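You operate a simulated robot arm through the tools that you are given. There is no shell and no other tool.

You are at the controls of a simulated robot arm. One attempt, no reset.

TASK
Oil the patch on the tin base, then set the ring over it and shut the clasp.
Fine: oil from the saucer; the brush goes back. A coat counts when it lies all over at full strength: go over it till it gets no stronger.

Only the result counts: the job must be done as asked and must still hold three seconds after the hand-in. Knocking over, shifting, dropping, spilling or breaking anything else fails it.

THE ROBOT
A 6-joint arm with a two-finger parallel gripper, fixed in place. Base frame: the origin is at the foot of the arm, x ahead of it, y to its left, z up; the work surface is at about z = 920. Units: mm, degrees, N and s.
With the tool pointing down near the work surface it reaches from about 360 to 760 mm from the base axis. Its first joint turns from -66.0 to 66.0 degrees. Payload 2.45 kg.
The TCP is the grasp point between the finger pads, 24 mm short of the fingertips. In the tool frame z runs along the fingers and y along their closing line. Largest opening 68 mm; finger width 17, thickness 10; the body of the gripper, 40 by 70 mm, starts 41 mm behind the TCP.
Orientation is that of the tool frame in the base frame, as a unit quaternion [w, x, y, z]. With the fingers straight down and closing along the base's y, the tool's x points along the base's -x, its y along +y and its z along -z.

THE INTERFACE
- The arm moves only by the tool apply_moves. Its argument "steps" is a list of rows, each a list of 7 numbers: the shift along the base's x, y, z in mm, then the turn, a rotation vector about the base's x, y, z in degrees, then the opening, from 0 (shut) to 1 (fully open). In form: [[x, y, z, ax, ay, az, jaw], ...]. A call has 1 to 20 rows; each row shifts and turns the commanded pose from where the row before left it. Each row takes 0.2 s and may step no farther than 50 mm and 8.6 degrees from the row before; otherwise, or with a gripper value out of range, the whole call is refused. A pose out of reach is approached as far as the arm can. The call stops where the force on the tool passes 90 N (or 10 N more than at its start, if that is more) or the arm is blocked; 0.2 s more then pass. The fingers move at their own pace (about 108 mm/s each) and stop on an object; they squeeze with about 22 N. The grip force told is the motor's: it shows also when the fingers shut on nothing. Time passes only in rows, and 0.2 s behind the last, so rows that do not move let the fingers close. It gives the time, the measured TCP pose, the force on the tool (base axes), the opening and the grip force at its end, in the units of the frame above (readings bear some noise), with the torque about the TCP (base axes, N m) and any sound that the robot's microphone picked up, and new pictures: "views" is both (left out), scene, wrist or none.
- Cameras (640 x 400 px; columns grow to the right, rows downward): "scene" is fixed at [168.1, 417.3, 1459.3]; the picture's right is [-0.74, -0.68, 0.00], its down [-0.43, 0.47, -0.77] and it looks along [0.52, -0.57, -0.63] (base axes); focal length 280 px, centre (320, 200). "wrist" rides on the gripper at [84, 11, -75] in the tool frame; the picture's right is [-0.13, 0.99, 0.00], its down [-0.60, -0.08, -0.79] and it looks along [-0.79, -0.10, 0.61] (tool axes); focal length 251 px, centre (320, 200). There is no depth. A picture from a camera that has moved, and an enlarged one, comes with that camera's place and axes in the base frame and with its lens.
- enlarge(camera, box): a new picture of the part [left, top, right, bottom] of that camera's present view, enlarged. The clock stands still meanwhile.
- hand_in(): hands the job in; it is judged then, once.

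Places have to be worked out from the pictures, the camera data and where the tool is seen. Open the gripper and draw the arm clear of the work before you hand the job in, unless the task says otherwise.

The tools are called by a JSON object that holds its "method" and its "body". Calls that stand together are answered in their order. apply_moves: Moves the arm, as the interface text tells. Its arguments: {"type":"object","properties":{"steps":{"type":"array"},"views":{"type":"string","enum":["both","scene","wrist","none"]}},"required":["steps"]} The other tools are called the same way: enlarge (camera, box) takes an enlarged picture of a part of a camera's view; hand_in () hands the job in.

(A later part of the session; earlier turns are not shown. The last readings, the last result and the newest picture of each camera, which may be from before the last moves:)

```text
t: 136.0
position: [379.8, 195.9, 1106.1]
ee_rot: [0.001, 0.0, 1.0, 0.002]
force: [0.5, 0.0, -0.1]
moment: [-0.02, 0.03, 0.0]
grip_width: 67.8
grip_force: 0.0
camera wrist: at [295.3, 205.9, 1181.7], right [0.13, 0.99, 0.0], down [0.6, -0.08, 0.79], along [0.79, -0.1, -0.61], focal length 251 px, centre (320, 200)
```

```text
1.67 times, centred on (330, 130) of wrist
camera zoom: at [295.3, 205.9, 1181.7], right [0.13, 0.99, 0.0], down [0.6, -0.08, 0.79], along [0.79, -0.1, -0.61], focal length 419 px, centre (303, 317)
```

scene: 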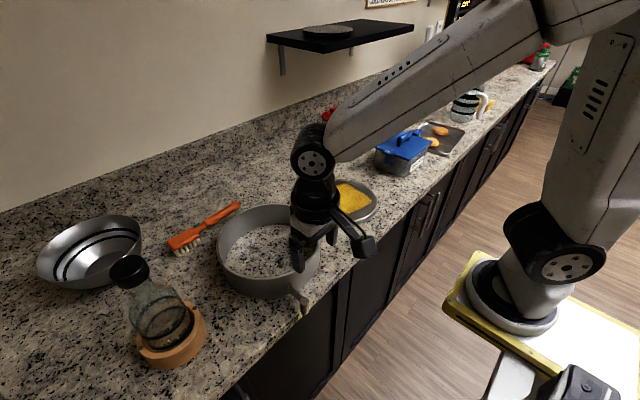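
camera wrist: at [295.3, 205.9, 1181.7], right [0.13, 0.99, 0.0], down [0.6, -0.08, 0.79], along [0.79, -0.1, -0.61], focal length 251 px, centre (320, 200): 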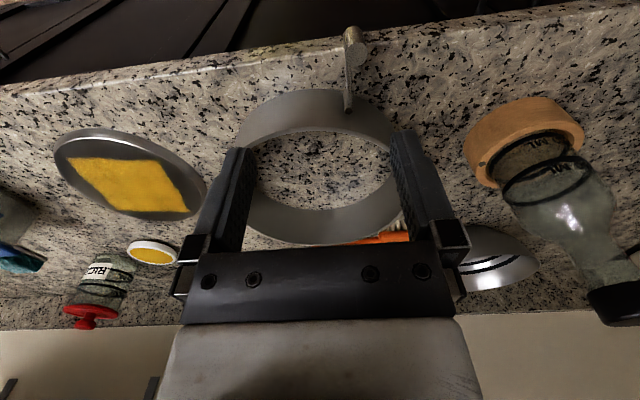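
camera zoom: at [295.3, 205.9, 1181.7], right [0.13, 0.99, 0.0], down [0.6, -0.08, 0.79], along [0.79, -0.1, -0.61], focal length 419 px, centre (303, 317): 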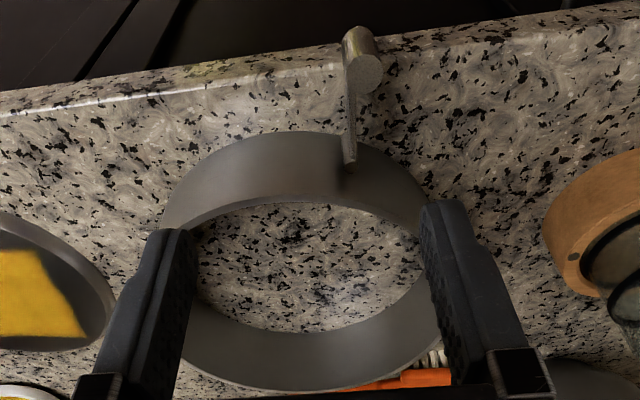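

The lever is hinged on a vertical pin on the ring's robot side, sticking straight out, with its knob on the +y side of the plate — so it folds shut toward −y. I'll move to a higher vantage to measure the ring's centre and rim accurately.

{"method": "apply_moves", "body": {"steps": [[16, -12, 32, 0, 0, 0, 1], [17, -12, 32, 0, 0, 0, 1], [17, -12, 30, 0, 0, 0, 1], [0, 0, 0, 0, 0, 0, 1]], "views": "wrist"}}

{"method": "enlarge", "body": {"camera": "wrist", "box": [200, 0, 440, 200]}}

{"method": "enlarge", "body": {"camera": "scene", "box": [200, 190, 340, 320]}}

```text
t: 137.0
position: [430.5, 157.9, 1201.9]
ee_rot: [0.0, -0.001, 1.0, 0.002]
force: [0.7, 0.1, 0.3]
moment: [-0.02, 0.03, 0.01]
grip_width: 68.0
grip_force: 0.0
camera wrist: at [345.0, 168.1, 1277.0], right [0.13, 0.99, 0.0], down [0.6, -0.08, 0.79], along [0.79, -0.1, -0.61], focal length 251 px, centre (320, 200)
```

wrist: 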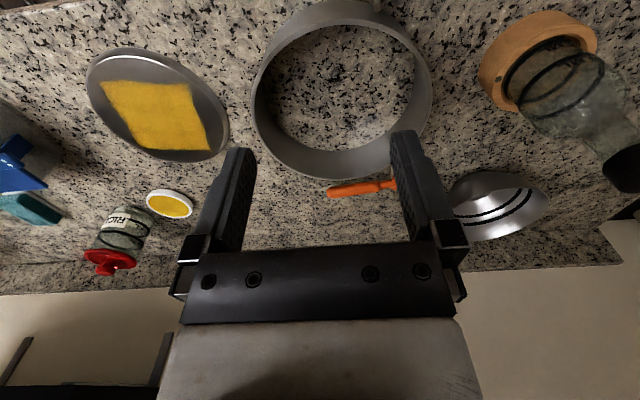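

```text
2.00 times, centred on (320, 100) of wrist
camera zoom: at [345.0, 168.1, 1277.0], right [0.13, 0.99, 0.0], down [0.6, -0.08, 0.79], along [0.79, -0.1, -0.61], focal length 503 px, centre (320, 400)
```

zoom: 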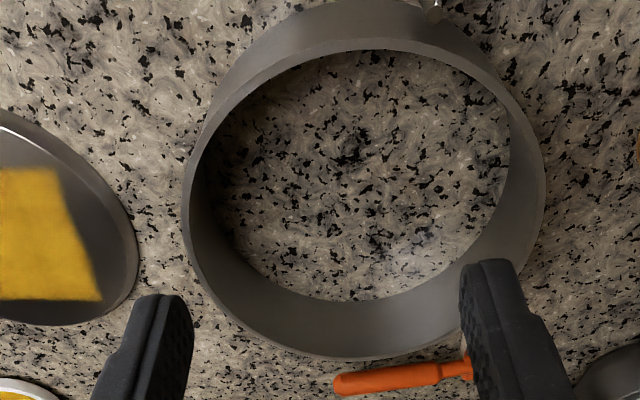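

```text
3.08 times, centred on (270, 255) of scene
camera zoom: at [168.1, 417.3, 1459.3], right [-0.74, -0.68, 0.0], down [-0.43, 0.47, -0.77], along [0.52, -0.57, -0.63], focal length 860 px, centre (474, 31)
```

zoom: 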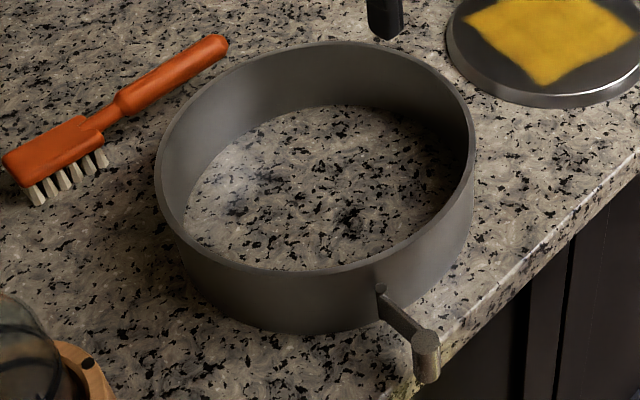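

Circle fits from both cameras agree: ring centre ≈(551.5,168.5), outer radius ≈117, wall ≈5 mm, rim at z≈987. I'll refine the base disc's centre the same way from this vantage.

{"method": "enlarge", "body": {"camera": "wrist", "box": [70, 30, 250, 180]}}

{"method": "enlarge", "body": {"camera": "scene", "box": [300, 170, 390, 235]}}

```text
2.67 times, centred on (160, 105) of wrist
camera zoom: at [345.0, 168.1, 1277.0], right [0.13, 0.99, 0.0], down [0.6, -0.08, 0.79], along [0.79, -0.1, -0.61], focal length 670 px, centre (747, 453)
```

zoom: 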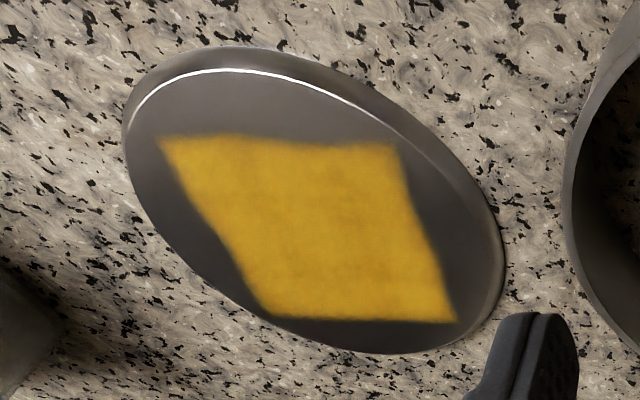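

```text
6.15 times, centred on (345, 202) of scene
camera zoom: at [168.1, 417.3, 1459.3], right [-0.74, -0.68, 0.0], down [-0.43, 0.47, -0.77], along [0.52, -0.57, -0.63], focal length 1721 px, centre (166, 185)
```

zoom: 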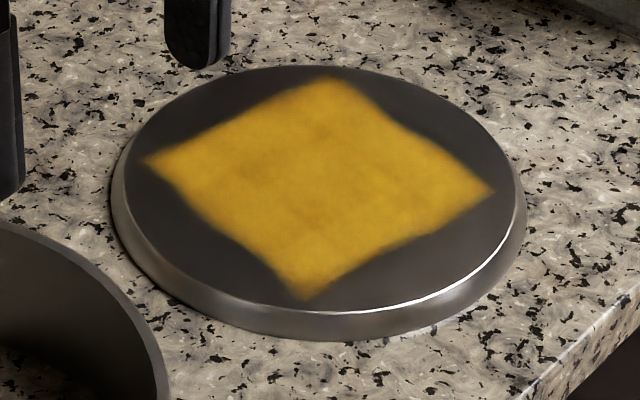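

The base hasn't shifted: its centre is ≈(552.5,−111.5), radius ≈101. I'll move above the ring's −y wall at (552,54.5), fingers open across the wall.

{"method": "apply_moves", "body": {"steps": [[24.3, -20.7, -26, 0, 0, 0, 1], [24.3, -20.7, -26, 0, 0, 0, 1], [24.3, -20.7, -26, 0, 0, 0, 1], [24.3, -20.7, -26, 0, 0, 0, 1], [24.3, -20.6, -26, 0, 0, 0, 1], [0, 0, -30, 0, 0, 0, 1], [0, 0, 0, 0, 0, 0, 1]]}}

{"method": "enlarge", "body": {"camera": "wrist", "box": [180, 0, 460, 200]}}

{"method": "enlarge", "body": {"camera": "scene", "box": [200, 170, 340, 310]}}

```text
t: 138.6
position: [554.1, 58.4, 1039.6]
ee_rot: [-0.001, 0.0, 1.0, 0.002]
force: [0.5, -0.2, 0.8]
moment: [-0.01, 0.02, 0.01]
grip_width: 68.0
grip_force: 0.0
camera wrist: at [468.7, 68.2, 1115.5], right [0.13, 0.99, 0.0], down [0.6, -0.08, 0.79], along [0.79, -0.1, -0.61], focal length 251 px, centre (320, 200)
```

scene: 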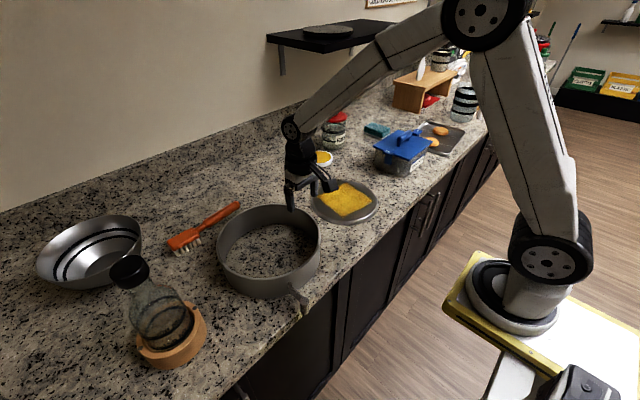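
wrist: 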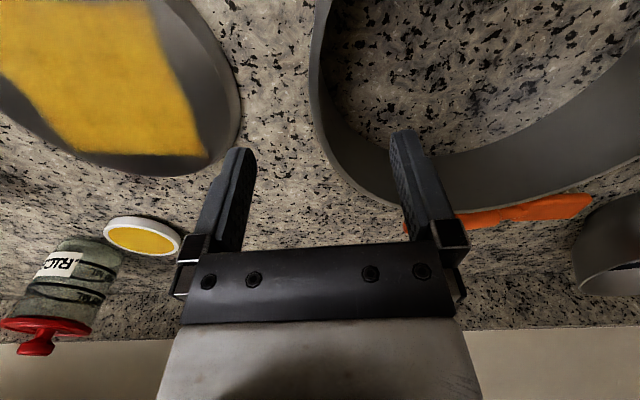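

```text
2.00 times, centred on (320, 100) of wrist
camera zoom: at [468.7, 68.2, 1115.5], right [0.13, 0.99, 0.0], down [0.6, -0.08, 0.79], along [0.79, -0.1, -0.61], focal length 503 px, centre (320, 400)
```

zoom: 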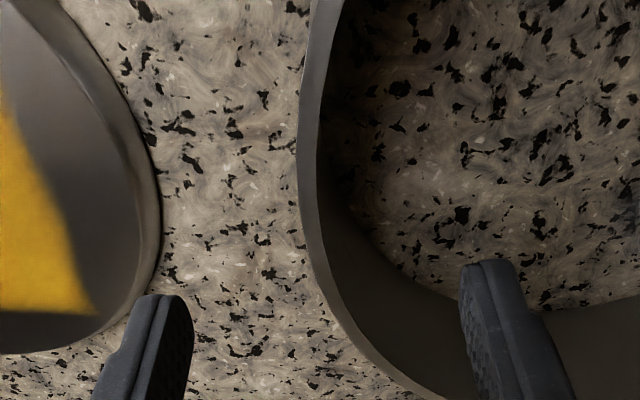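

```text
2.86 times, centred on (270, 240) of scene
camera zoom: at [168.1, 417.3, 1459.3], right [-0.74, -0.68, 0.0], down [-0.43, 0.47, -0.77], along [0.52, -0.57, -0.63], focal length 799 px, centre (463, 86)
```

zoom: 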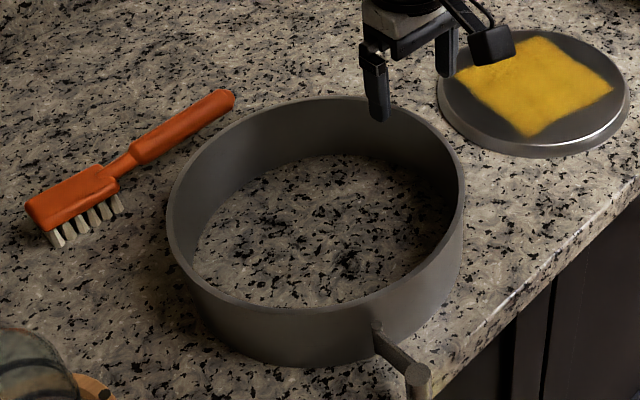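

The wall under the gripper is at y≈54.8 and the TCP at ≈57, so I shift −2.4 mm in y and descend over the wall, checking the force.

{"method": "apply_moves", "body": {"steps": [[0, -2.4, -15, 0, 0, 0, 1], [0, 0, -12, 0, 0, 0, 1], [0, 0, -12, 0, 0, 0, 1], [0, 0, 0, 0, 0, 0, 1]], "views": "wrist"}}

{"method": "enlarge", "body": {"camera": "wrist", "box": [180, 0, 460, 200]}}

{"method": "enlarge", "body": {"camera": "scene", "box": [240, 170, 340, 240]}}

```text
t: 139.6
position: [553.0, 55.0, 999.6]
ee_rot: [0.0, -0.001, 1.0, 0.002]
force: [-0.3, 0.4, -0.5]
moment: [0.02, 0.04, 0.04]
grip_width: 68.0
grip_force: 0.1
camera wrist: at [467.0, 65.7, 1075.9], right [0.13, 0.99, 0.0], down [0.6, -0.08, 0.79], along [0.79, -0.1, -0.61], focal length 251 px, centre (320, 200)
```

wrist: 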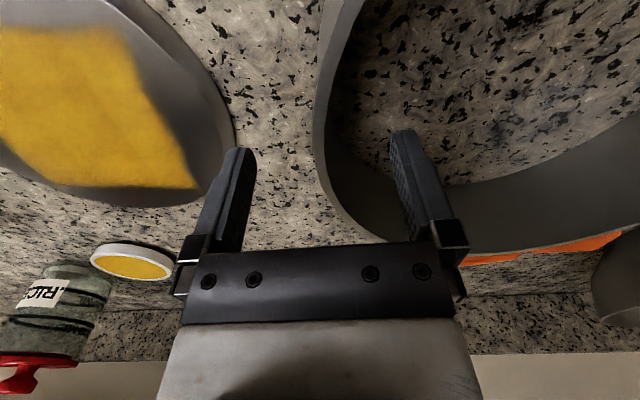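

```text
2.00 times, centred on (320, 100) of wrist
camera zoom: at [467.0, 65.7, 1075.9], right [0.13, 0.99, 0.0], down [0.6, -0.08, 0.79], along [0.79, -0.1, -0.61], focal length 503 px, centre (320, 400)
```

zoom: 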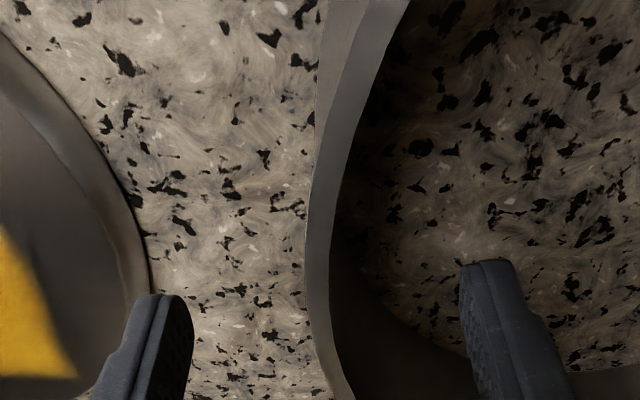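

```text
5.71 times, centred on (290, 205) of scene
camera zoom: at [168.1, 417.3, 1459.3], right [-0.74, -0.68, 0.0], down [-0.43, 0.47, -0.77], along [0.52, -0.57, -0.63], focal length 1598 px, centre (491, 171)
```

zoom: 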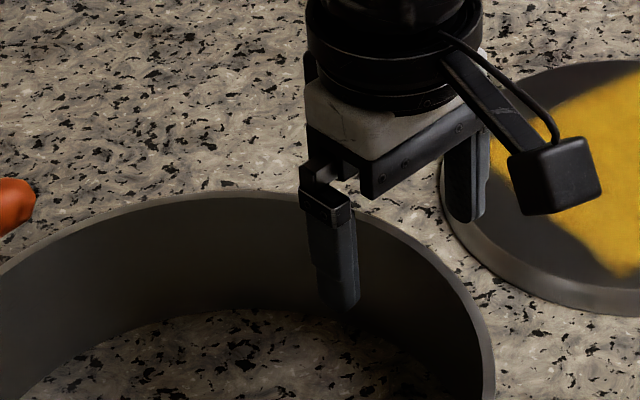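

The wall is centred between the fingers. Descending to z≈958 and closing.

{"method": "apply_moves", "body": {"steps": [[0, 0.5, -15, 0, 0, 0, 1], [0, 0, -14, 0, 0, 0, 1], [0, 0, -12, 0, 0, 0, 1], [0, 0, 0, 0, 0, 0, 1]], "views": "none"}}

{"method": "enlarge", "body": {"camera": "scene", "box": [240, 170, 340, 240]}}

```text
t: 140.6
position: [553.0, 53.4, 960.9]
ee_rot: [0.0, -0.001, 1.0, 0.002]
force: [0.0, -1.0, 0.8]
moment: [-0.01, -0.04, 0.05]
grip_width: 68.1
grip_force: 0.1
```

```text
5.71 times, centred on (290, 205) of scene
camera zoom: at [168.1, 417.3, 1459.3], right [-0.74, -0.68, 0.0], down [-0.43, 0.47, -0.77], along [0.52, -0.57, -0.63], focal length 1598 px, centre (491, 171)
```

zoom: 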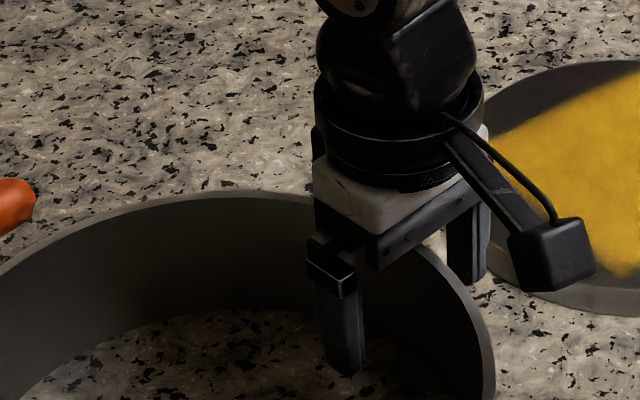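

Fingers straddle the wall with the palm just above the rim. Closing.

{"method": "apply_moves", "body": {"steps": [[0, 0, 0, 0, 0, 0, 0.3], [0, 0, 0, 0, 0, 0, 0], [0, 0, 0, 0, 0, 0, 0], [0, 0, 0, 0, 0, 0, 0]], "views": "scene"}}

```text
t: 141.6
position: [552.5, 53.9, 961.5]
ee_rot: [0.002, -0.001, 1.0, 0.002]
force: [0.6, 0.0, 3.7]
moment: [-0.36, 0.0, -0.02]
grip_width: 8.4
grip_force: 21.9
```

scene: 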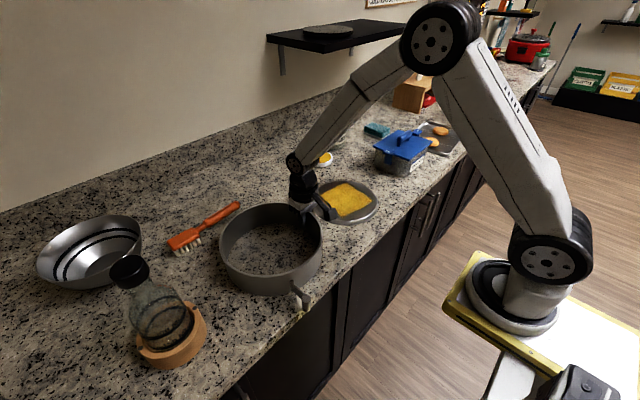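

Gripped (8.4 mm). Lift gently 10 mm first and read the load.

{"method": "apply_moves", "body": {"steps": [[0, 0, 4, 0, 0, 0, 0], [0, 0, 6, 0, 0, 0, 0], [0, 0, 10, 0, 0, 0, 0], [0, 0, 0, 0, 0, 0, 0]], "views": "both"}}

{"method": "enlarge", "body": {"camera": "scene", "box": [200, 170, 340, 310]}}

```text
t: 142.6
position: [552.3, 53.7, 980.5]
ee_rot: [0.0, 0.0, 1.0, 0.002]
force: [0.7, -0.6, -3.6]
moment: [-0.36, -0.03, 0.01]
grip_width: 8.3
grip_force: 22.0
camera wrist: at [467.6, 65.4, 1055.7], right [0.13, 0.99, 0.0], down [0.6, -0.08, 0.79], along [0.79, -0.1, -0.61], focal length 251 px, centre (320, 200)
```

scene: 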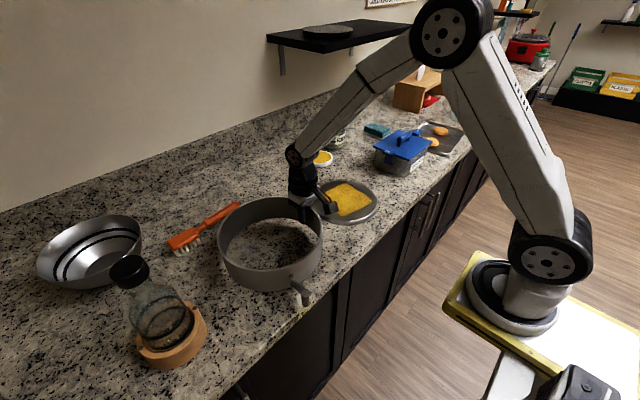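
wrist: 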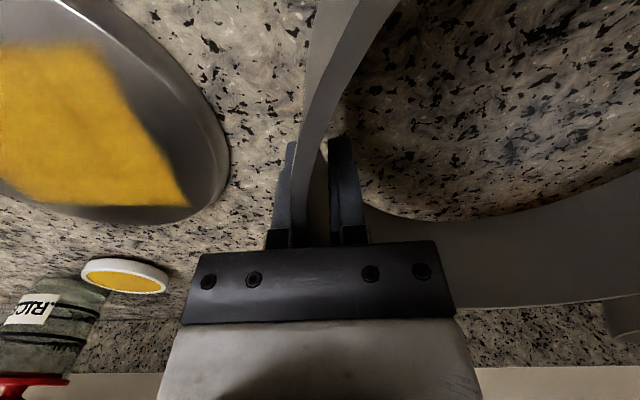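

```text
2.86 times, centred on (270, 240) of scene
camera zoom: at [168.2, 417.3, 1459.3], right [-0.74, -0.68, 0.0], down [-0.43, 0.47, -0.77], along [0.52, -0.57, -0.63], focal length 799 px, centre (463, 86)
```

zoom: 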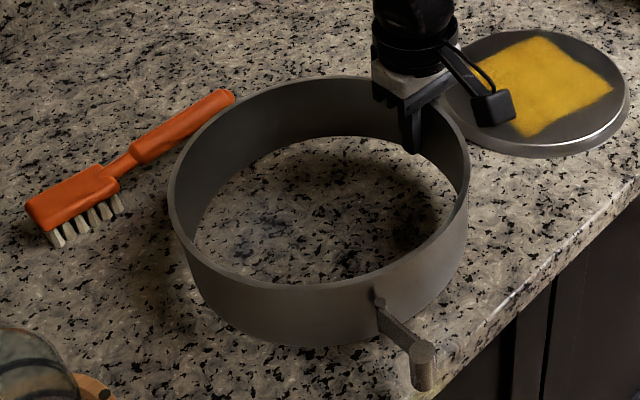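

The ring weighs about 0.35 kg and hangs nearly level. I'll lift 50 mm more, then carry it −y toward the base.

{"method": "apply_moves", "body": {"steps": [[0, 0, 15, 0, 0, 0, 0], [0, 0, 20, 0, 0, 0, 0], [0, 0, 15, 0, 0, 0, 0], [0, -15, 0, 0, 0, 0, 0], [0, -25, 0, 0, 0, 0, 0], [0, -30, 0, 0, 0, 0, 0], [0, -30, 0, 0, 0, 0, 0], [0, -30, 0, 0, 0, 0, 0], [0, -30, 0, 0, 0, 0, 0], [0, -30, 0, 0, 0, 0, 0], [0, -30, 0, 0, 0, 0, 0], [0, -30, 0, 0, 0, 0, 0], [0, -20, 0, 0, 0, 0, 0], [0, -10, 0, 0, 0, 0, 0], [0, 0, 0, 0, 0, 0, 0], [0, 0, 0, 0, 0, 0, 0]], "views": "both"}}

{"method": "enlarge", "body": {"camera": "scene", "box": [280, 130, 420, 250]}}

```text
t: 146.0
position: [550.2, -226.5, 1029.7]
ee_rot: [0.0, 0.0, 1.0, 0.002]
force: [0.4, 0.7, -2.9]
moment: [-0.33, -0.04, -0.04]
grip_width: 8.1
grip_force: 22.2
camera wrist: at [466.3, -215.6, 1104.6], right [0.13, 0.99, 0.0], down [0.6, -0.08, 0.79], along [0.79, -0.1, -0.61], focal length 251 px, centre (320, 200)
```

scene: 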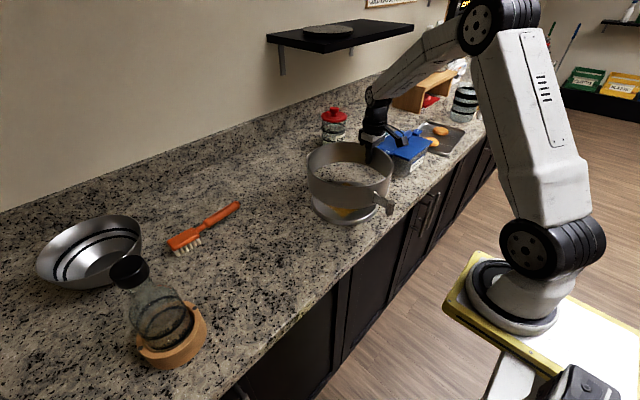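
wrist: 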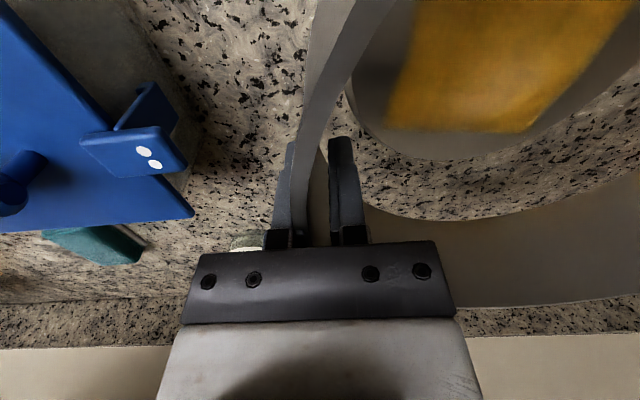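

```text
3.33 times, centred on (350, 190) of scene
camera zoom: at [168.2, 417.2, 1459.3], right [-0.74, -0.68, 0.0], down [-0.43, 0.47, -0.77], along [0.52, -0.57, -0.63], focal length 932 px, centre (220, 233)
```

zoom: 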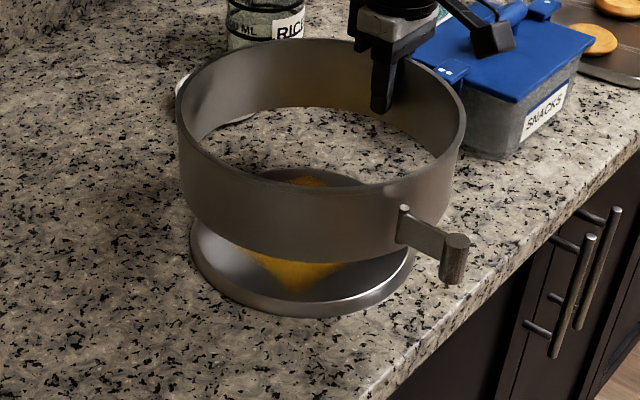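

The ring hovers over the base, nearly level. I'll zoom to fit its outline and fine-align the centres before lowering.

{"method": "enlarge", "body": {"camera": "scene", "box": [300, 135, 400, 230]}}

{"method": "enlarge", "body": {"camera": "wrist", "box": [270, 0, 640, 240]}}

```text
4.21 times, centred on (350, 182) of scene
camera zoom: at [168.2, 417.2, 1459.3], right [-0.74, -0.68, 0.0], down [-0.43, 0.47, -0.77], along [0.52, -0.57, -0.63], focal length 1178 px, centre (194, 274)
```

zoom: 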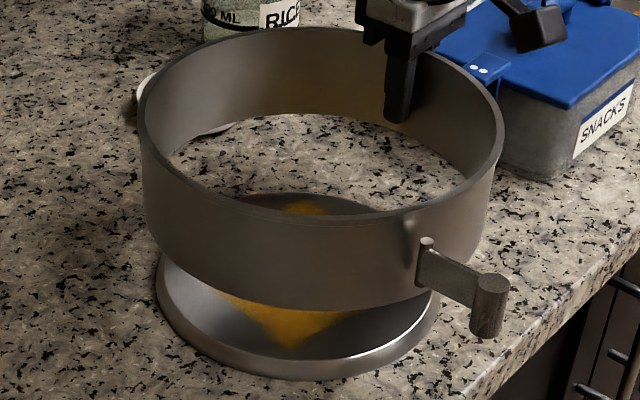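

```text
1.67 times, centred on (455, 120) of wrist
camera zoom: at [466.3, -215.6, 1104.6], right [0.13, 0.99, 0.0], down [0.6, -0.08, 0.79], along [0.79, -0.1, -0.61], focal length 419 px, centre (95, 333)
```

zoom: 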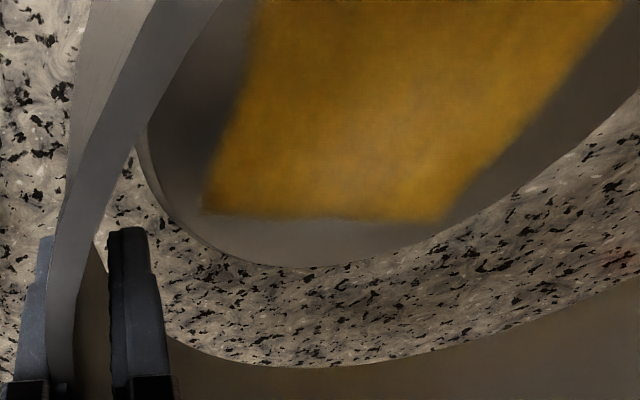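

By kinematics the ring's centre is at ≈(552,−111), matching the base. I'll lower partway (ring bottom ≈25 mm above the base) and look again.

{"method": "apply_moves", "body": {"steps": [[0, 0, -12, 0, 0, 0, 0], [0, 0, -12, 0, 0, 0, 0], [0, 0, -11, 0, 0, 0, 0], [0, 0, 0, 0, 0, 0, 0]], "views": "both"}}

{"method": "enlarge", "body": {"camera": "scene", "box": [300, 145, 400, 240]}}

{"method": "enlarge", "body": {"camera": "wrist", "box": [270, 0, 640, 240]}}

```text
t: 147.0
position: [550.8, -225.3, 994.8]
ee_rot: [0.0, -0.002, 1.0, 0.002]
force: [0.4, 1.0, -4.2]
moment: [-0.33, -0.03, -0.02]
grip_width: 8.2
grip_force: 21.6
camera wrist: at [467.0, -215.4, 1070.2], right [0.13, 0.99, 0.0], down [0.6, -0.08, 0.79], along [0.79, -0.1, -0.61], focal length 251 px, centre (320, 200)
```

scene: 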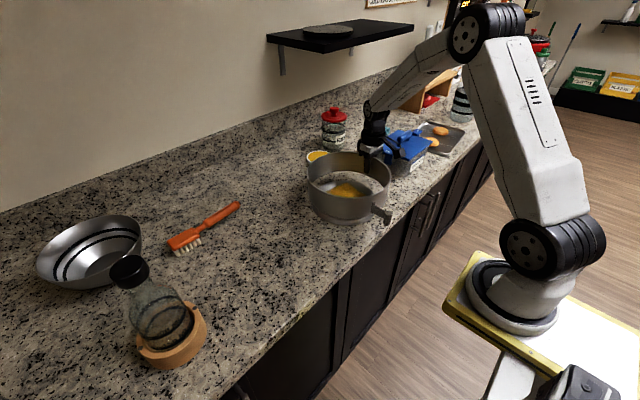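
wrist: 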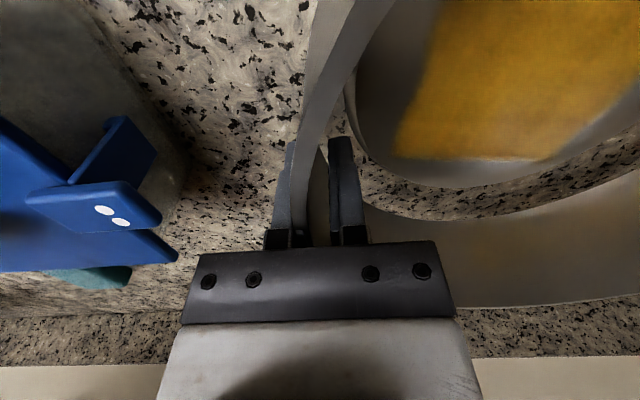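

```text
4.21 times, centred on (350, 192) of scene
camera zoom: at [168.2, 417.3, 1459.3], right [-0.74, -0.68, 0.0], down [-0.43, 0.47, -0.77], along [0.52, -0.57, -0.63], focal length 1178 px, centre (194, 232)
```

zoom: 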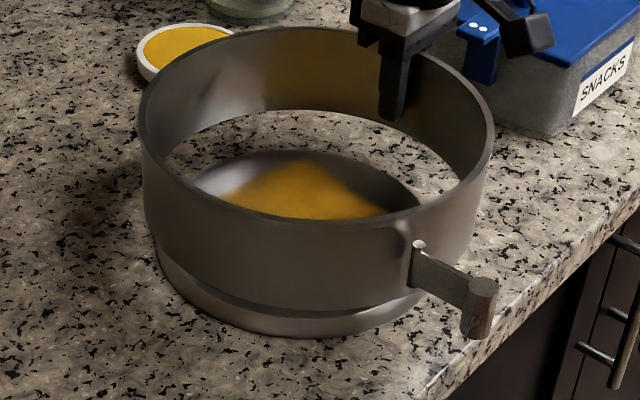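

```text
1.67 times, centred on (455, 120) of wrist
camera zoom: at [467.0, -215.4, 1070.2], right [0.13, 0.99, 0.0], down [0.6, -0.08, 0.79], along [0.79, -0.1, -0.61], focal length 419 px, centre (95, 333)
```

zoom: 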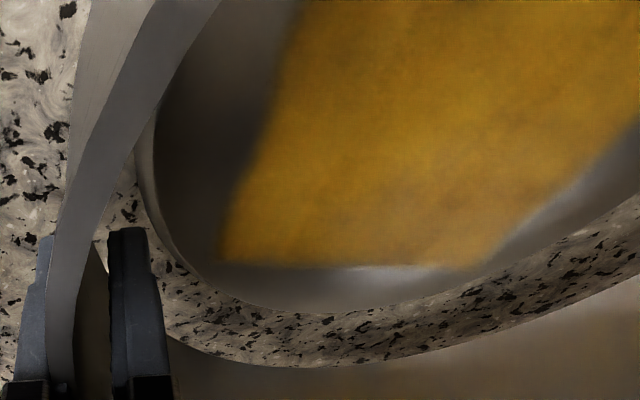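

The scene fit hints the ring may sit several mm toward −y, so I'll lower to just above the base's top, where parallax is small, and compare outlines directly.

{"method": "apply_moves", "body": {"steps": [[0, 0, -8, 0, 0, 0, 0], [0, 0, -5, 0, 0, 0, 0], [0, 0, 0, 0, 0, 0, 0]], "views": "both"}}

{"method": "enlarge", "body": {"camera": "scene", "box": [300, 145, 400, 240]}}

{"method": "enlarge", "body": {"camera": "scene", "box": [305, 195, 395, 240]}}

{"method": "enlarge", "body": {"camera": "wrist", "box": [270, 0, 640, 240]}}

```text
t: 147.8
position: [551.2, -226.0, 982.0]
ee_rot: [0.0, -0.001, 1.0, 0.003]
force: [-0.2, -0.2, -3.0]
moment: [-0.34, -0.07, -0.02]
grip_width: 8.3
grip_force: 22.3
camera wrist: at [466.5, -214.9, 1056.9], right [0.13, 0.99, 0.0], down [0.6, -0.08, 0.79], along [0.79, -0.1, -0.61], focal length 251 px, centre (320, 200)
```

scene: 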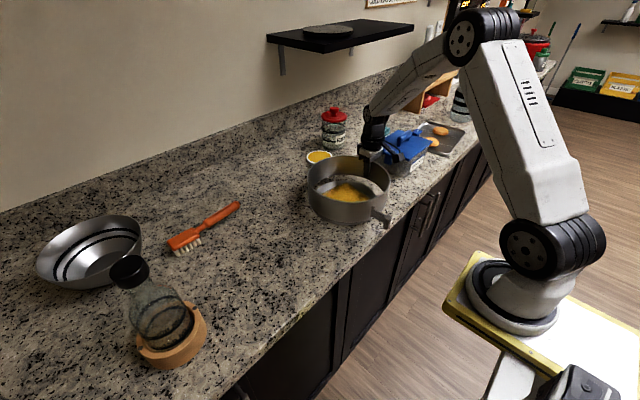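
wrist: 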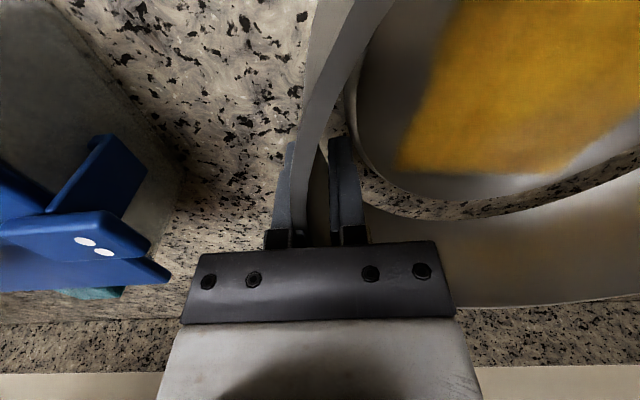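

```text
4.21 times, centred on (350, 192) of scene
camera zoom: at [168.2, 417.3, 1459.3], right [-0.74, -0.68, 0.0], down [-0.43, 0.47, -0.77], along [0.52, -0.57, -0.63], focal length 1178 px, centre (194, 232)
```

zoom: 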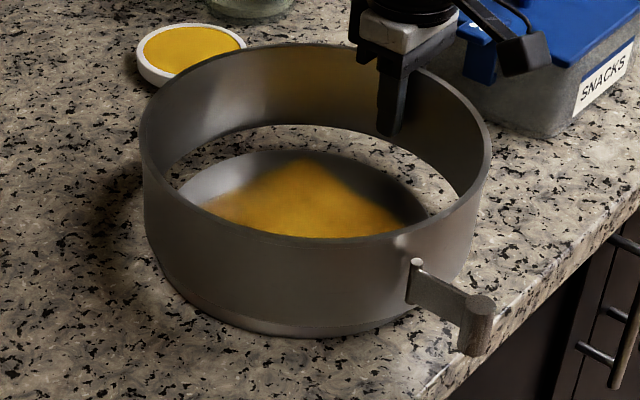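

```text
7.11 times, centred on (350, 218) of scene
camera zoom: at [168.2, 417.3, 1459.3], right [-0.74, -0.68, 0.0], down [-0.43, 0.47, -0.77], along [0.52, -0.57, -0.63], focal length 1989 px, centre (107, 76)
```

zoom: 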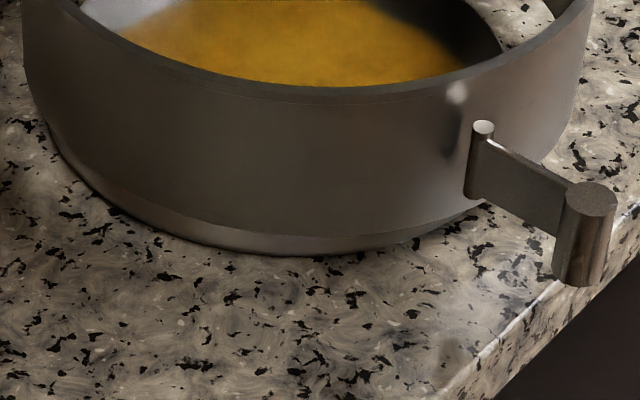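

```text
1.67 times, centred on (455, 120) of wrist
camera zoom: at [466.5, -214.9, 1056.9], right [0.13, 0.99, 0.0], down [0.6, -0.08, 0.79], along [0.79, -0.1, -0.61], focal length 419 px, centre (95, 333)
```

zoom: 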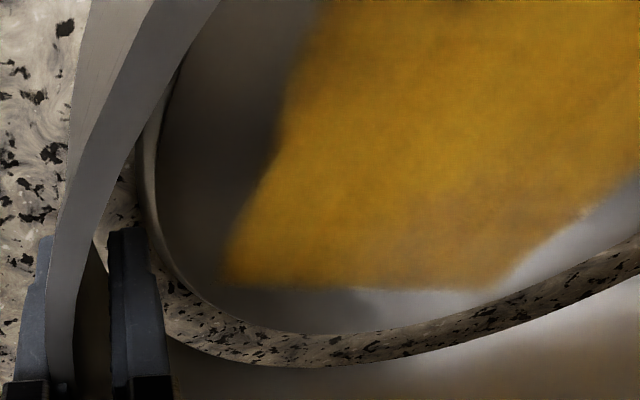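

The two estimates disagree by several mm, so I'll zoom strongly on the left and right edges of ring and base to measure their horizontal offset directly.

{"method": "enlarge", "body": {"camera": "scene", "box": [300, 165, 340, 215]}}

{"method": "enlarge", "body": {"camera": "scene", "box": [360, 155, 400, 205]}}

{"method": "enlarge", "body": {"camera": "scene", "box": [320, 150, 370, 230]}}

```text
8.00 times, centred on (320, 190) of scene
camera zoom: at [168.2, 417.3, 1459.3], right [-0.74, -0.68, 0.0], down [-0.43, 0.47, -0.77], along [0.52, -0.57, -0.63], focal length 2237 px, centre (320, 280)
```

zoom: 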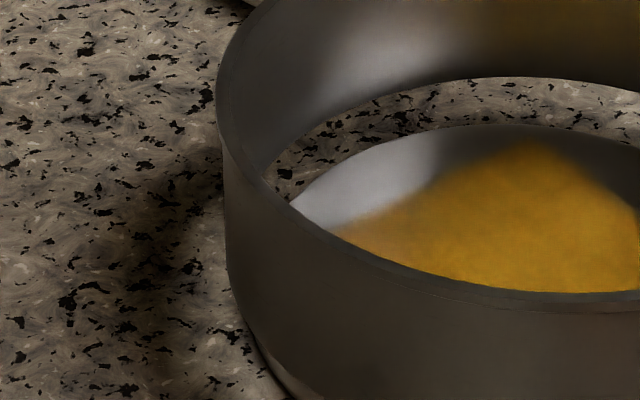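

```text
8.00 times, centred on (380, 180) of scene
camera zoom: at [168.2, 417.3, 1459.3], right [-0.74, -0.68, 0.0], down [-0.43, 0.47, -0.77], along [0.52, -0.57, -0.63], focal length 2237 px, centre (-160, 360)
```

zoom: 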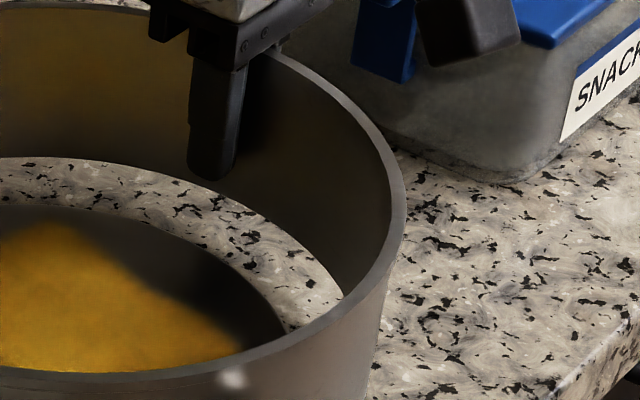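

```text
5.00 times, centred on (345, 190) of scene
camera zoom: at [168.2, 417.3, 1459.3], right [-0.74, -0.68, 0.0], down [-0.43, 0.47, -0.77], along [0.52, -0.57, -0.63], focal length 1398 px, centre (195, 250)
```

zoom: 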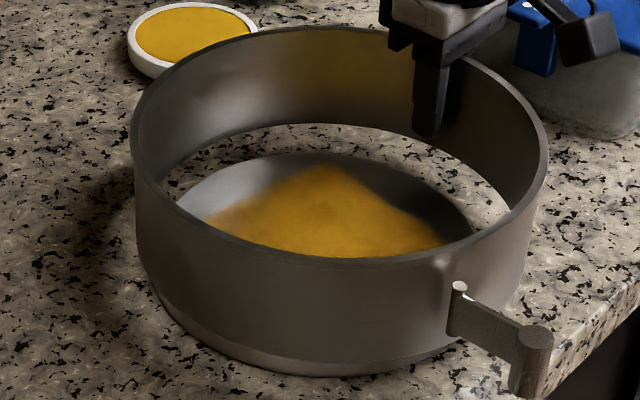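

Direct edge measurement: the ring sits ≈6 mm to picture-right of concentric, i.e. it needs about (+2.8,+5) mm. I apply that with a 1° levelling tilt, then lower toward the base with force checks.

{"method": "apply_moves", "body": {"steps": [[2.8, 5, 0, -1, 0, 0, 0], [0, 0, -4, 0, 0, 0, 0], [0, 0, -3, 0, 0, 0, 0], [0, 0, 0, 0, 0, 0, 0]], "views": "none"}}

{"method": "enlarge", "body": {"camera": "scene", "box": [300, 165, 340, 215]}}

{"method": "enlarge", "body": {"camera": "scene", "box": [360, 155, 400, 205]}}

{"method": "enlarge", "body": {"camera": "scene", "box": [305, 195, 395, 240]}}

{"method": "enlarge", "body": {"camera": "wrist", "box": [270, 0, 640, 240]}}

```text
t: 148.8
position: [553.7, -220.5, 974.3]
ee_rot: [0.0, -0.001, 1.0, -0.008]
force: [0.5, -0.2, -2.2]
moment: [-0.38, -0.05, -0.03]
grip_width: 8.5
grip_force: 21.6
```

```text
8.00 times, centred on (320, 190) of scene
camera zoom: at [168.2, 417.3, 1459.3], right [-0.74, -0.68, 0.0], down [-0.43, 0.47, -0.77], along [0.52, -0.57, -0.63], focal length 2237 px, centre (320, 280)
```

zoom: 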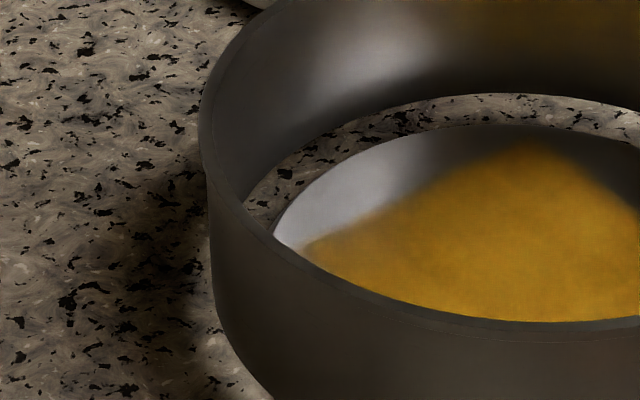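

```text
8.00 times, centred on (380, 180) of scene
camera zoom: at [168.2, 417.3, 1459.3], right [-0.74, -0.68, 0.0], down [-0.43, 0.47, -0.77], along [0.52, -0.57, -0.63], focal length 2237 px, centre (-160, 360)
```

zoom: 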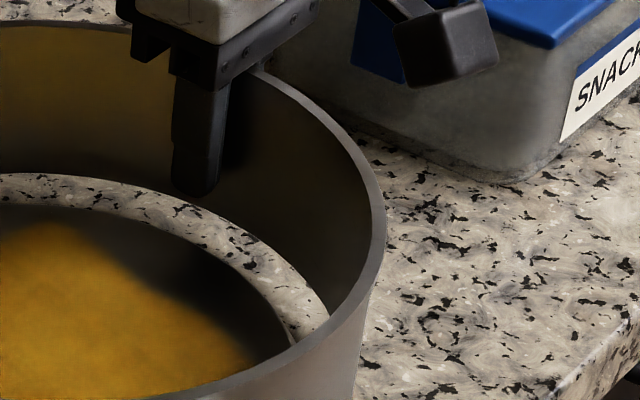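

```text
7.11 times, centred on (350, 218) of scene
camera zoom: at [168.2, 417.3, 1459.3], right [-0.74, -0.68, 0.0], down [-0.43, 0.47, -0.77], along [0.52, -0.57, -0.63], focal length 1989 px, centre (107, 76)
```

zoom: 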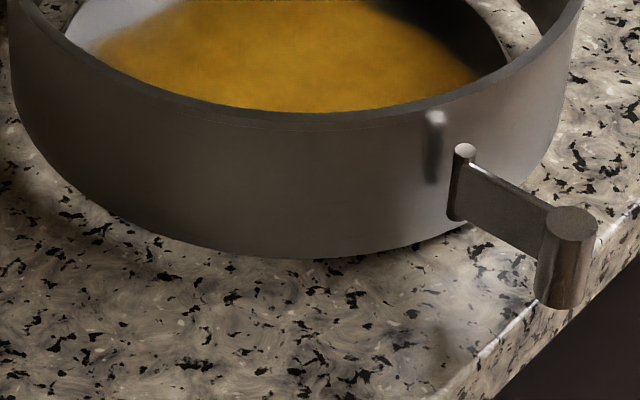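

```text
1.67 times, centred on (455, 120) of wrist
camera zoom: at [469.4, -208.1, 1050.3], right [0.13, 0.99, -0.01], down [0.6, -0.07, 0.79], along [0.79, -0.11, -0.61], focal length 419 px, centre (95, 333)
```

zoom: 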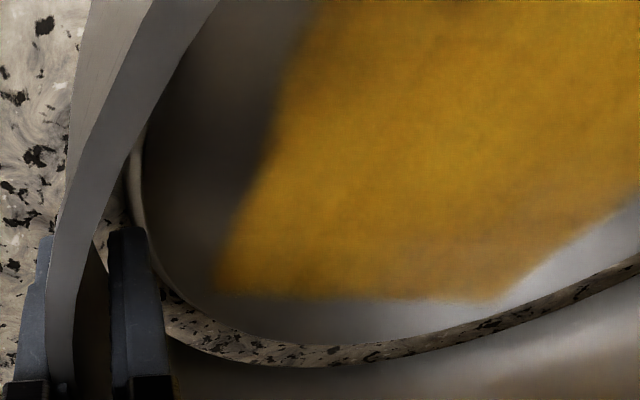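

Left/right edges now match the concentric prediction to a fraction of a mm, and the far gap agrees too. Lowering on to the counter with force checks.

{"method": "apply_moves", "body": {"steps": [[0, 0, -4, 0, 0, 0, 0], [0, 0, -3, 0, 0, 0, 0], [0, 0, -2, 0, 0, 0, 0], [0, 0, 0, 0, 0, 0, 0]], "views": "none"}}

{"method": "enlarge", "body": {"camera": "scene", "box": [300, 150, 400, 240]}}

```text
t: 149.8
position: [553.9, -219.8, 965.4]
ee_rot: [0.0, -0.001, 1.0, -0.007]
force: [0.5, 0.3, -3.6]
moment: [-0.38, -0.08, -0.01]
grip_width: 8.3
grip_force: 22.0
```

```text
4.44 times, centred on (350, 195) of scene
camera zoom: at [168.2, 417.3, 1459.3], right [-0.74, -0.68, 0.0], down [-0.43, 0.47, -0.77], along [0.52, -0.57, -0.63], focal length 1243 px, centre (187, 222)
```

zoom: 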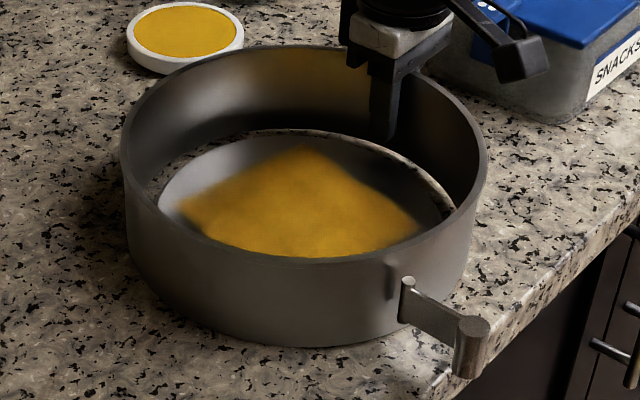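

Ring is now lower than the base's top and still hanging free — it's round the base. Continue in 1 mm steps until it rests on the counter.

{"method": "apply_moves", "body": {"steps": [[0, 0, -1.5, 0, 0, 0, 0], [0, 0, -1, 0, 0, 0, 0], [0, 0, -1, 0, 0, 0, 0], [0, 0, 0, 0, 0, 0, 0]], "views": "none"}}

```text
t: 150.8
position: [555.3, -221.1, 961.8]
ee_rot: [0.001, -0.001, 1.0, -0.007]
force: [0.8, -0.8, 1.8]
moment: [0.75, 0.07, 0.01]
grip_width: 8.4
grip_force: 22.3
```

The +y side has touched first, so it's nearly flat. I'll tilt back 0.6°, lower 1 mm, and open slowly.

{"method": "apply_moves", "body": {"steps": [[0, 0, -0.5, 0.6, 0, 0, 0], [0, 0, -0.5, 0, 0, 0, 0], [0, 0, 0, 0, 0, 0, 0]], "views": "none"}}

```text
t: 151.6
position: [555.6, -220.6, 960.9]
ee_rot: [0.0, -0.001, 1.0, -0.002]
force: [0.7, 1.0, -0.2]
moment: [0.25, -0.24, -0.06]
grip_width: 8.4
grip_force: 22.0
```

The counter now carries the ring. Open the fingers moderately (the inner one stays above the base's top) and see how the ring settles.

{"method": "apply_moves", "body": {"steps": [[0, 0, 0, 0, 0, 0, 0.2], [0, 0, 0, 0, 0, 0, 0.4], [0, 0, 0, 0, 0, 0, 0.4]], "views": "both"}}

{"method": "enlarge", "body": {"camera": "scene", "box": [300, 150, 400, 240]}}

```text
t: 152.4
position: [554.0, -219.5, 961.3]
ee_rot: [0.0, -0.001, 1.0, -0.002]
force: [0.9, 0.2, 0.6]
moment: [-0.01, -0.02, 0.04]
grip_width: 27.4
grip_force: 0.0
camera wrist: at [469.6, -209.4, 1036.3], right [0.13, 0.99, 0.0], down [0.6, -0.08, 0.79], along [0.79, -0.1, -0.61], focal length 251 px, centre (320, 200)
```

scene: 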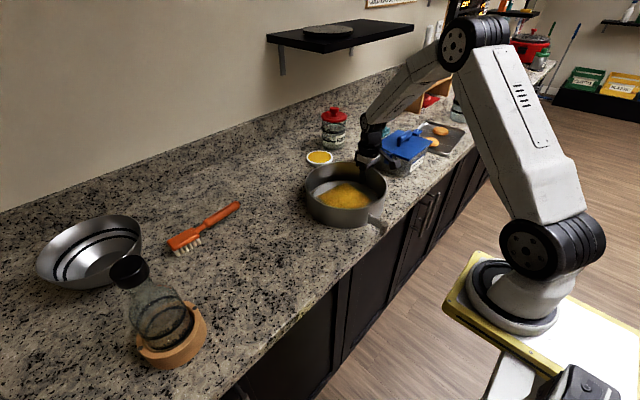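
wrist: 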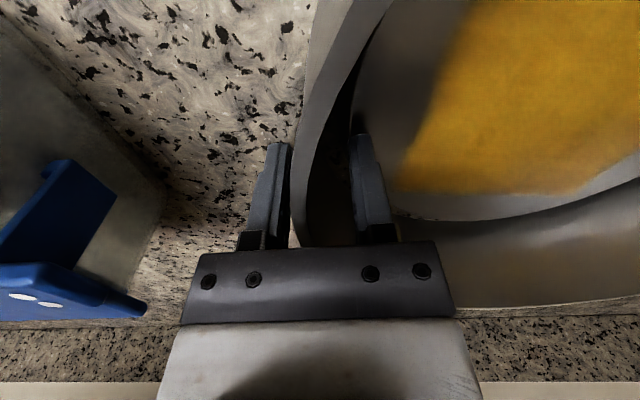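

```text
4.44 times, centred on (350, 195) of scene
camera zoom: at [168.1, 417.3, 1459.3], right [-0.74, -0.68, 0.0], down [-0.43, 0.47, -0.77], along [0.52, -0.57, -0.63], focal length 1243 px, centre (187, 222)
```

zoom: 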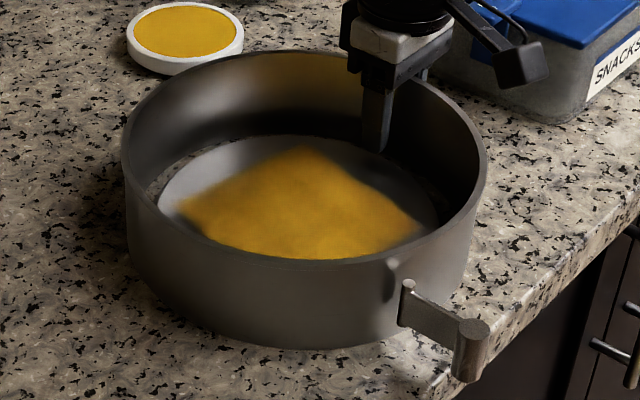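

The ring rests flat around the base. I'll raise straight up and clear to inspect the fit and the lever.

{"method": "apply_moves", "body": {"steps": [[0, 0, 20, 0, 0, 0, 0.4], [0, 0, 30, 0, 0, 0, 0.4], [0, 0, 40, 0.4, 0, 0, 0.4], [-20, 10, 40, 0, 0, 0, 0.4], [-30, 20, 20, 0, 0, 0, 0.4], [-30, 30, 10, 0, 0, 0, 0.4], [-30, 35, 0, 0, 0, 0, 0.4], [-30, 35, 0, 0, 0, 0, 0.4], [-10, 20, 0, 0, 0, 0, 0.4], [0, 0, 0, 0, 0, 0, 0.4]], "views": "both"}}

{"method": "enlarge", "body": {"camera": "wrist", "box": [200, 0, 440, 200]}}

{"method": "enlarge", "body": {"camera": "scene", "box": [300, 150, 400, 240]}}

```text
t: 154.6
position: [403.2, -71.5, 1121.2]
ee_rot: [0.0, -0.001, 1.0, 0.002]
force: [0.2, 0.1, 0.2]
moment: [-0.01, 0.0, 0.03]
grip_width: 27.1
grip_force: 0.0
camera wrist: at [319.2, -60.8, 1196.4], right [0.13, 0.99, 0.0], down [0.6, -0.08, 0.79], along [0.79, -0.1, -0.61], focal length 251 px, centre (320, 200)
```

scene: 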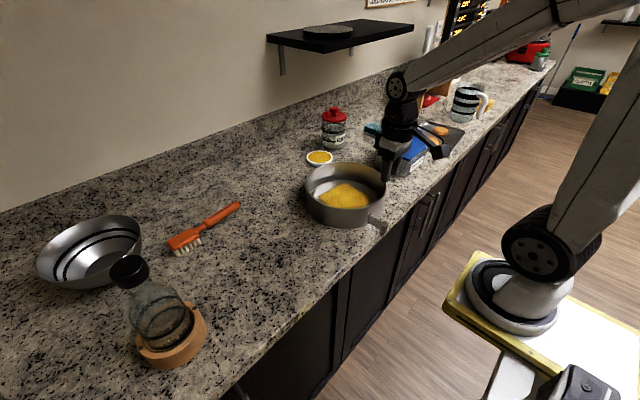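
wrist: 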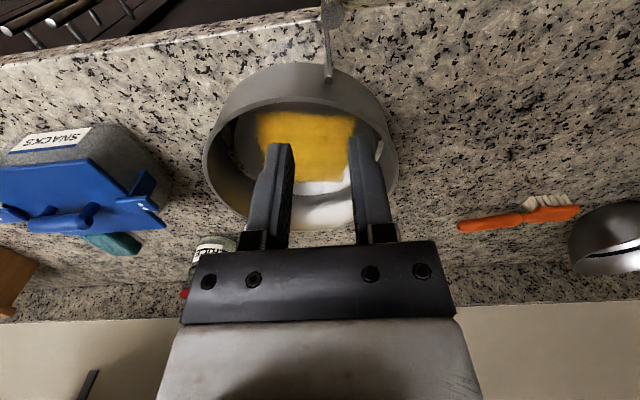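

```text
2.00 times, centred on (320, 100) of wrist
camera zoom: at [319.2, -60.8, 1196.4], right [0.13, 0.99, 0.0], down [0.6, -0.08, 0.79], along [0.79, -0.1, -0.61], focal length 503 px, centre (320, 400)
```

zoom: 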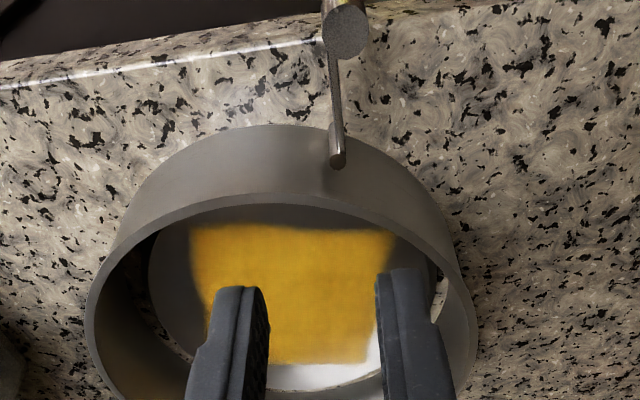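

```text
4.44 times, centred on (350, 195) of scene
camera zoom: at [168.1, 417.3, 1459.3], right [-0.74, -0.68, 0.0], down [-0.43, 0.47, -0.77], along [0.52, -0.57, -0.63], focal length 1243 px, centre (187, 222)
```

zoom: 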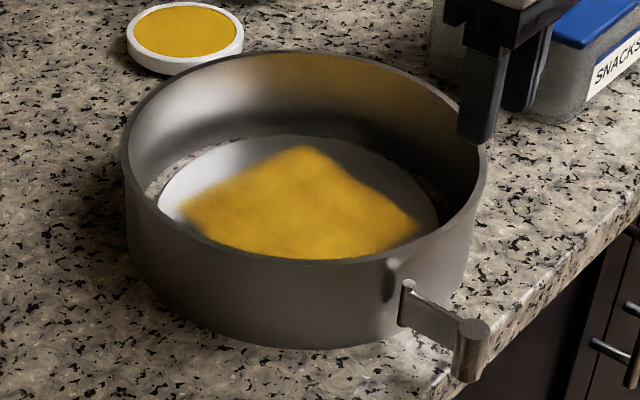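

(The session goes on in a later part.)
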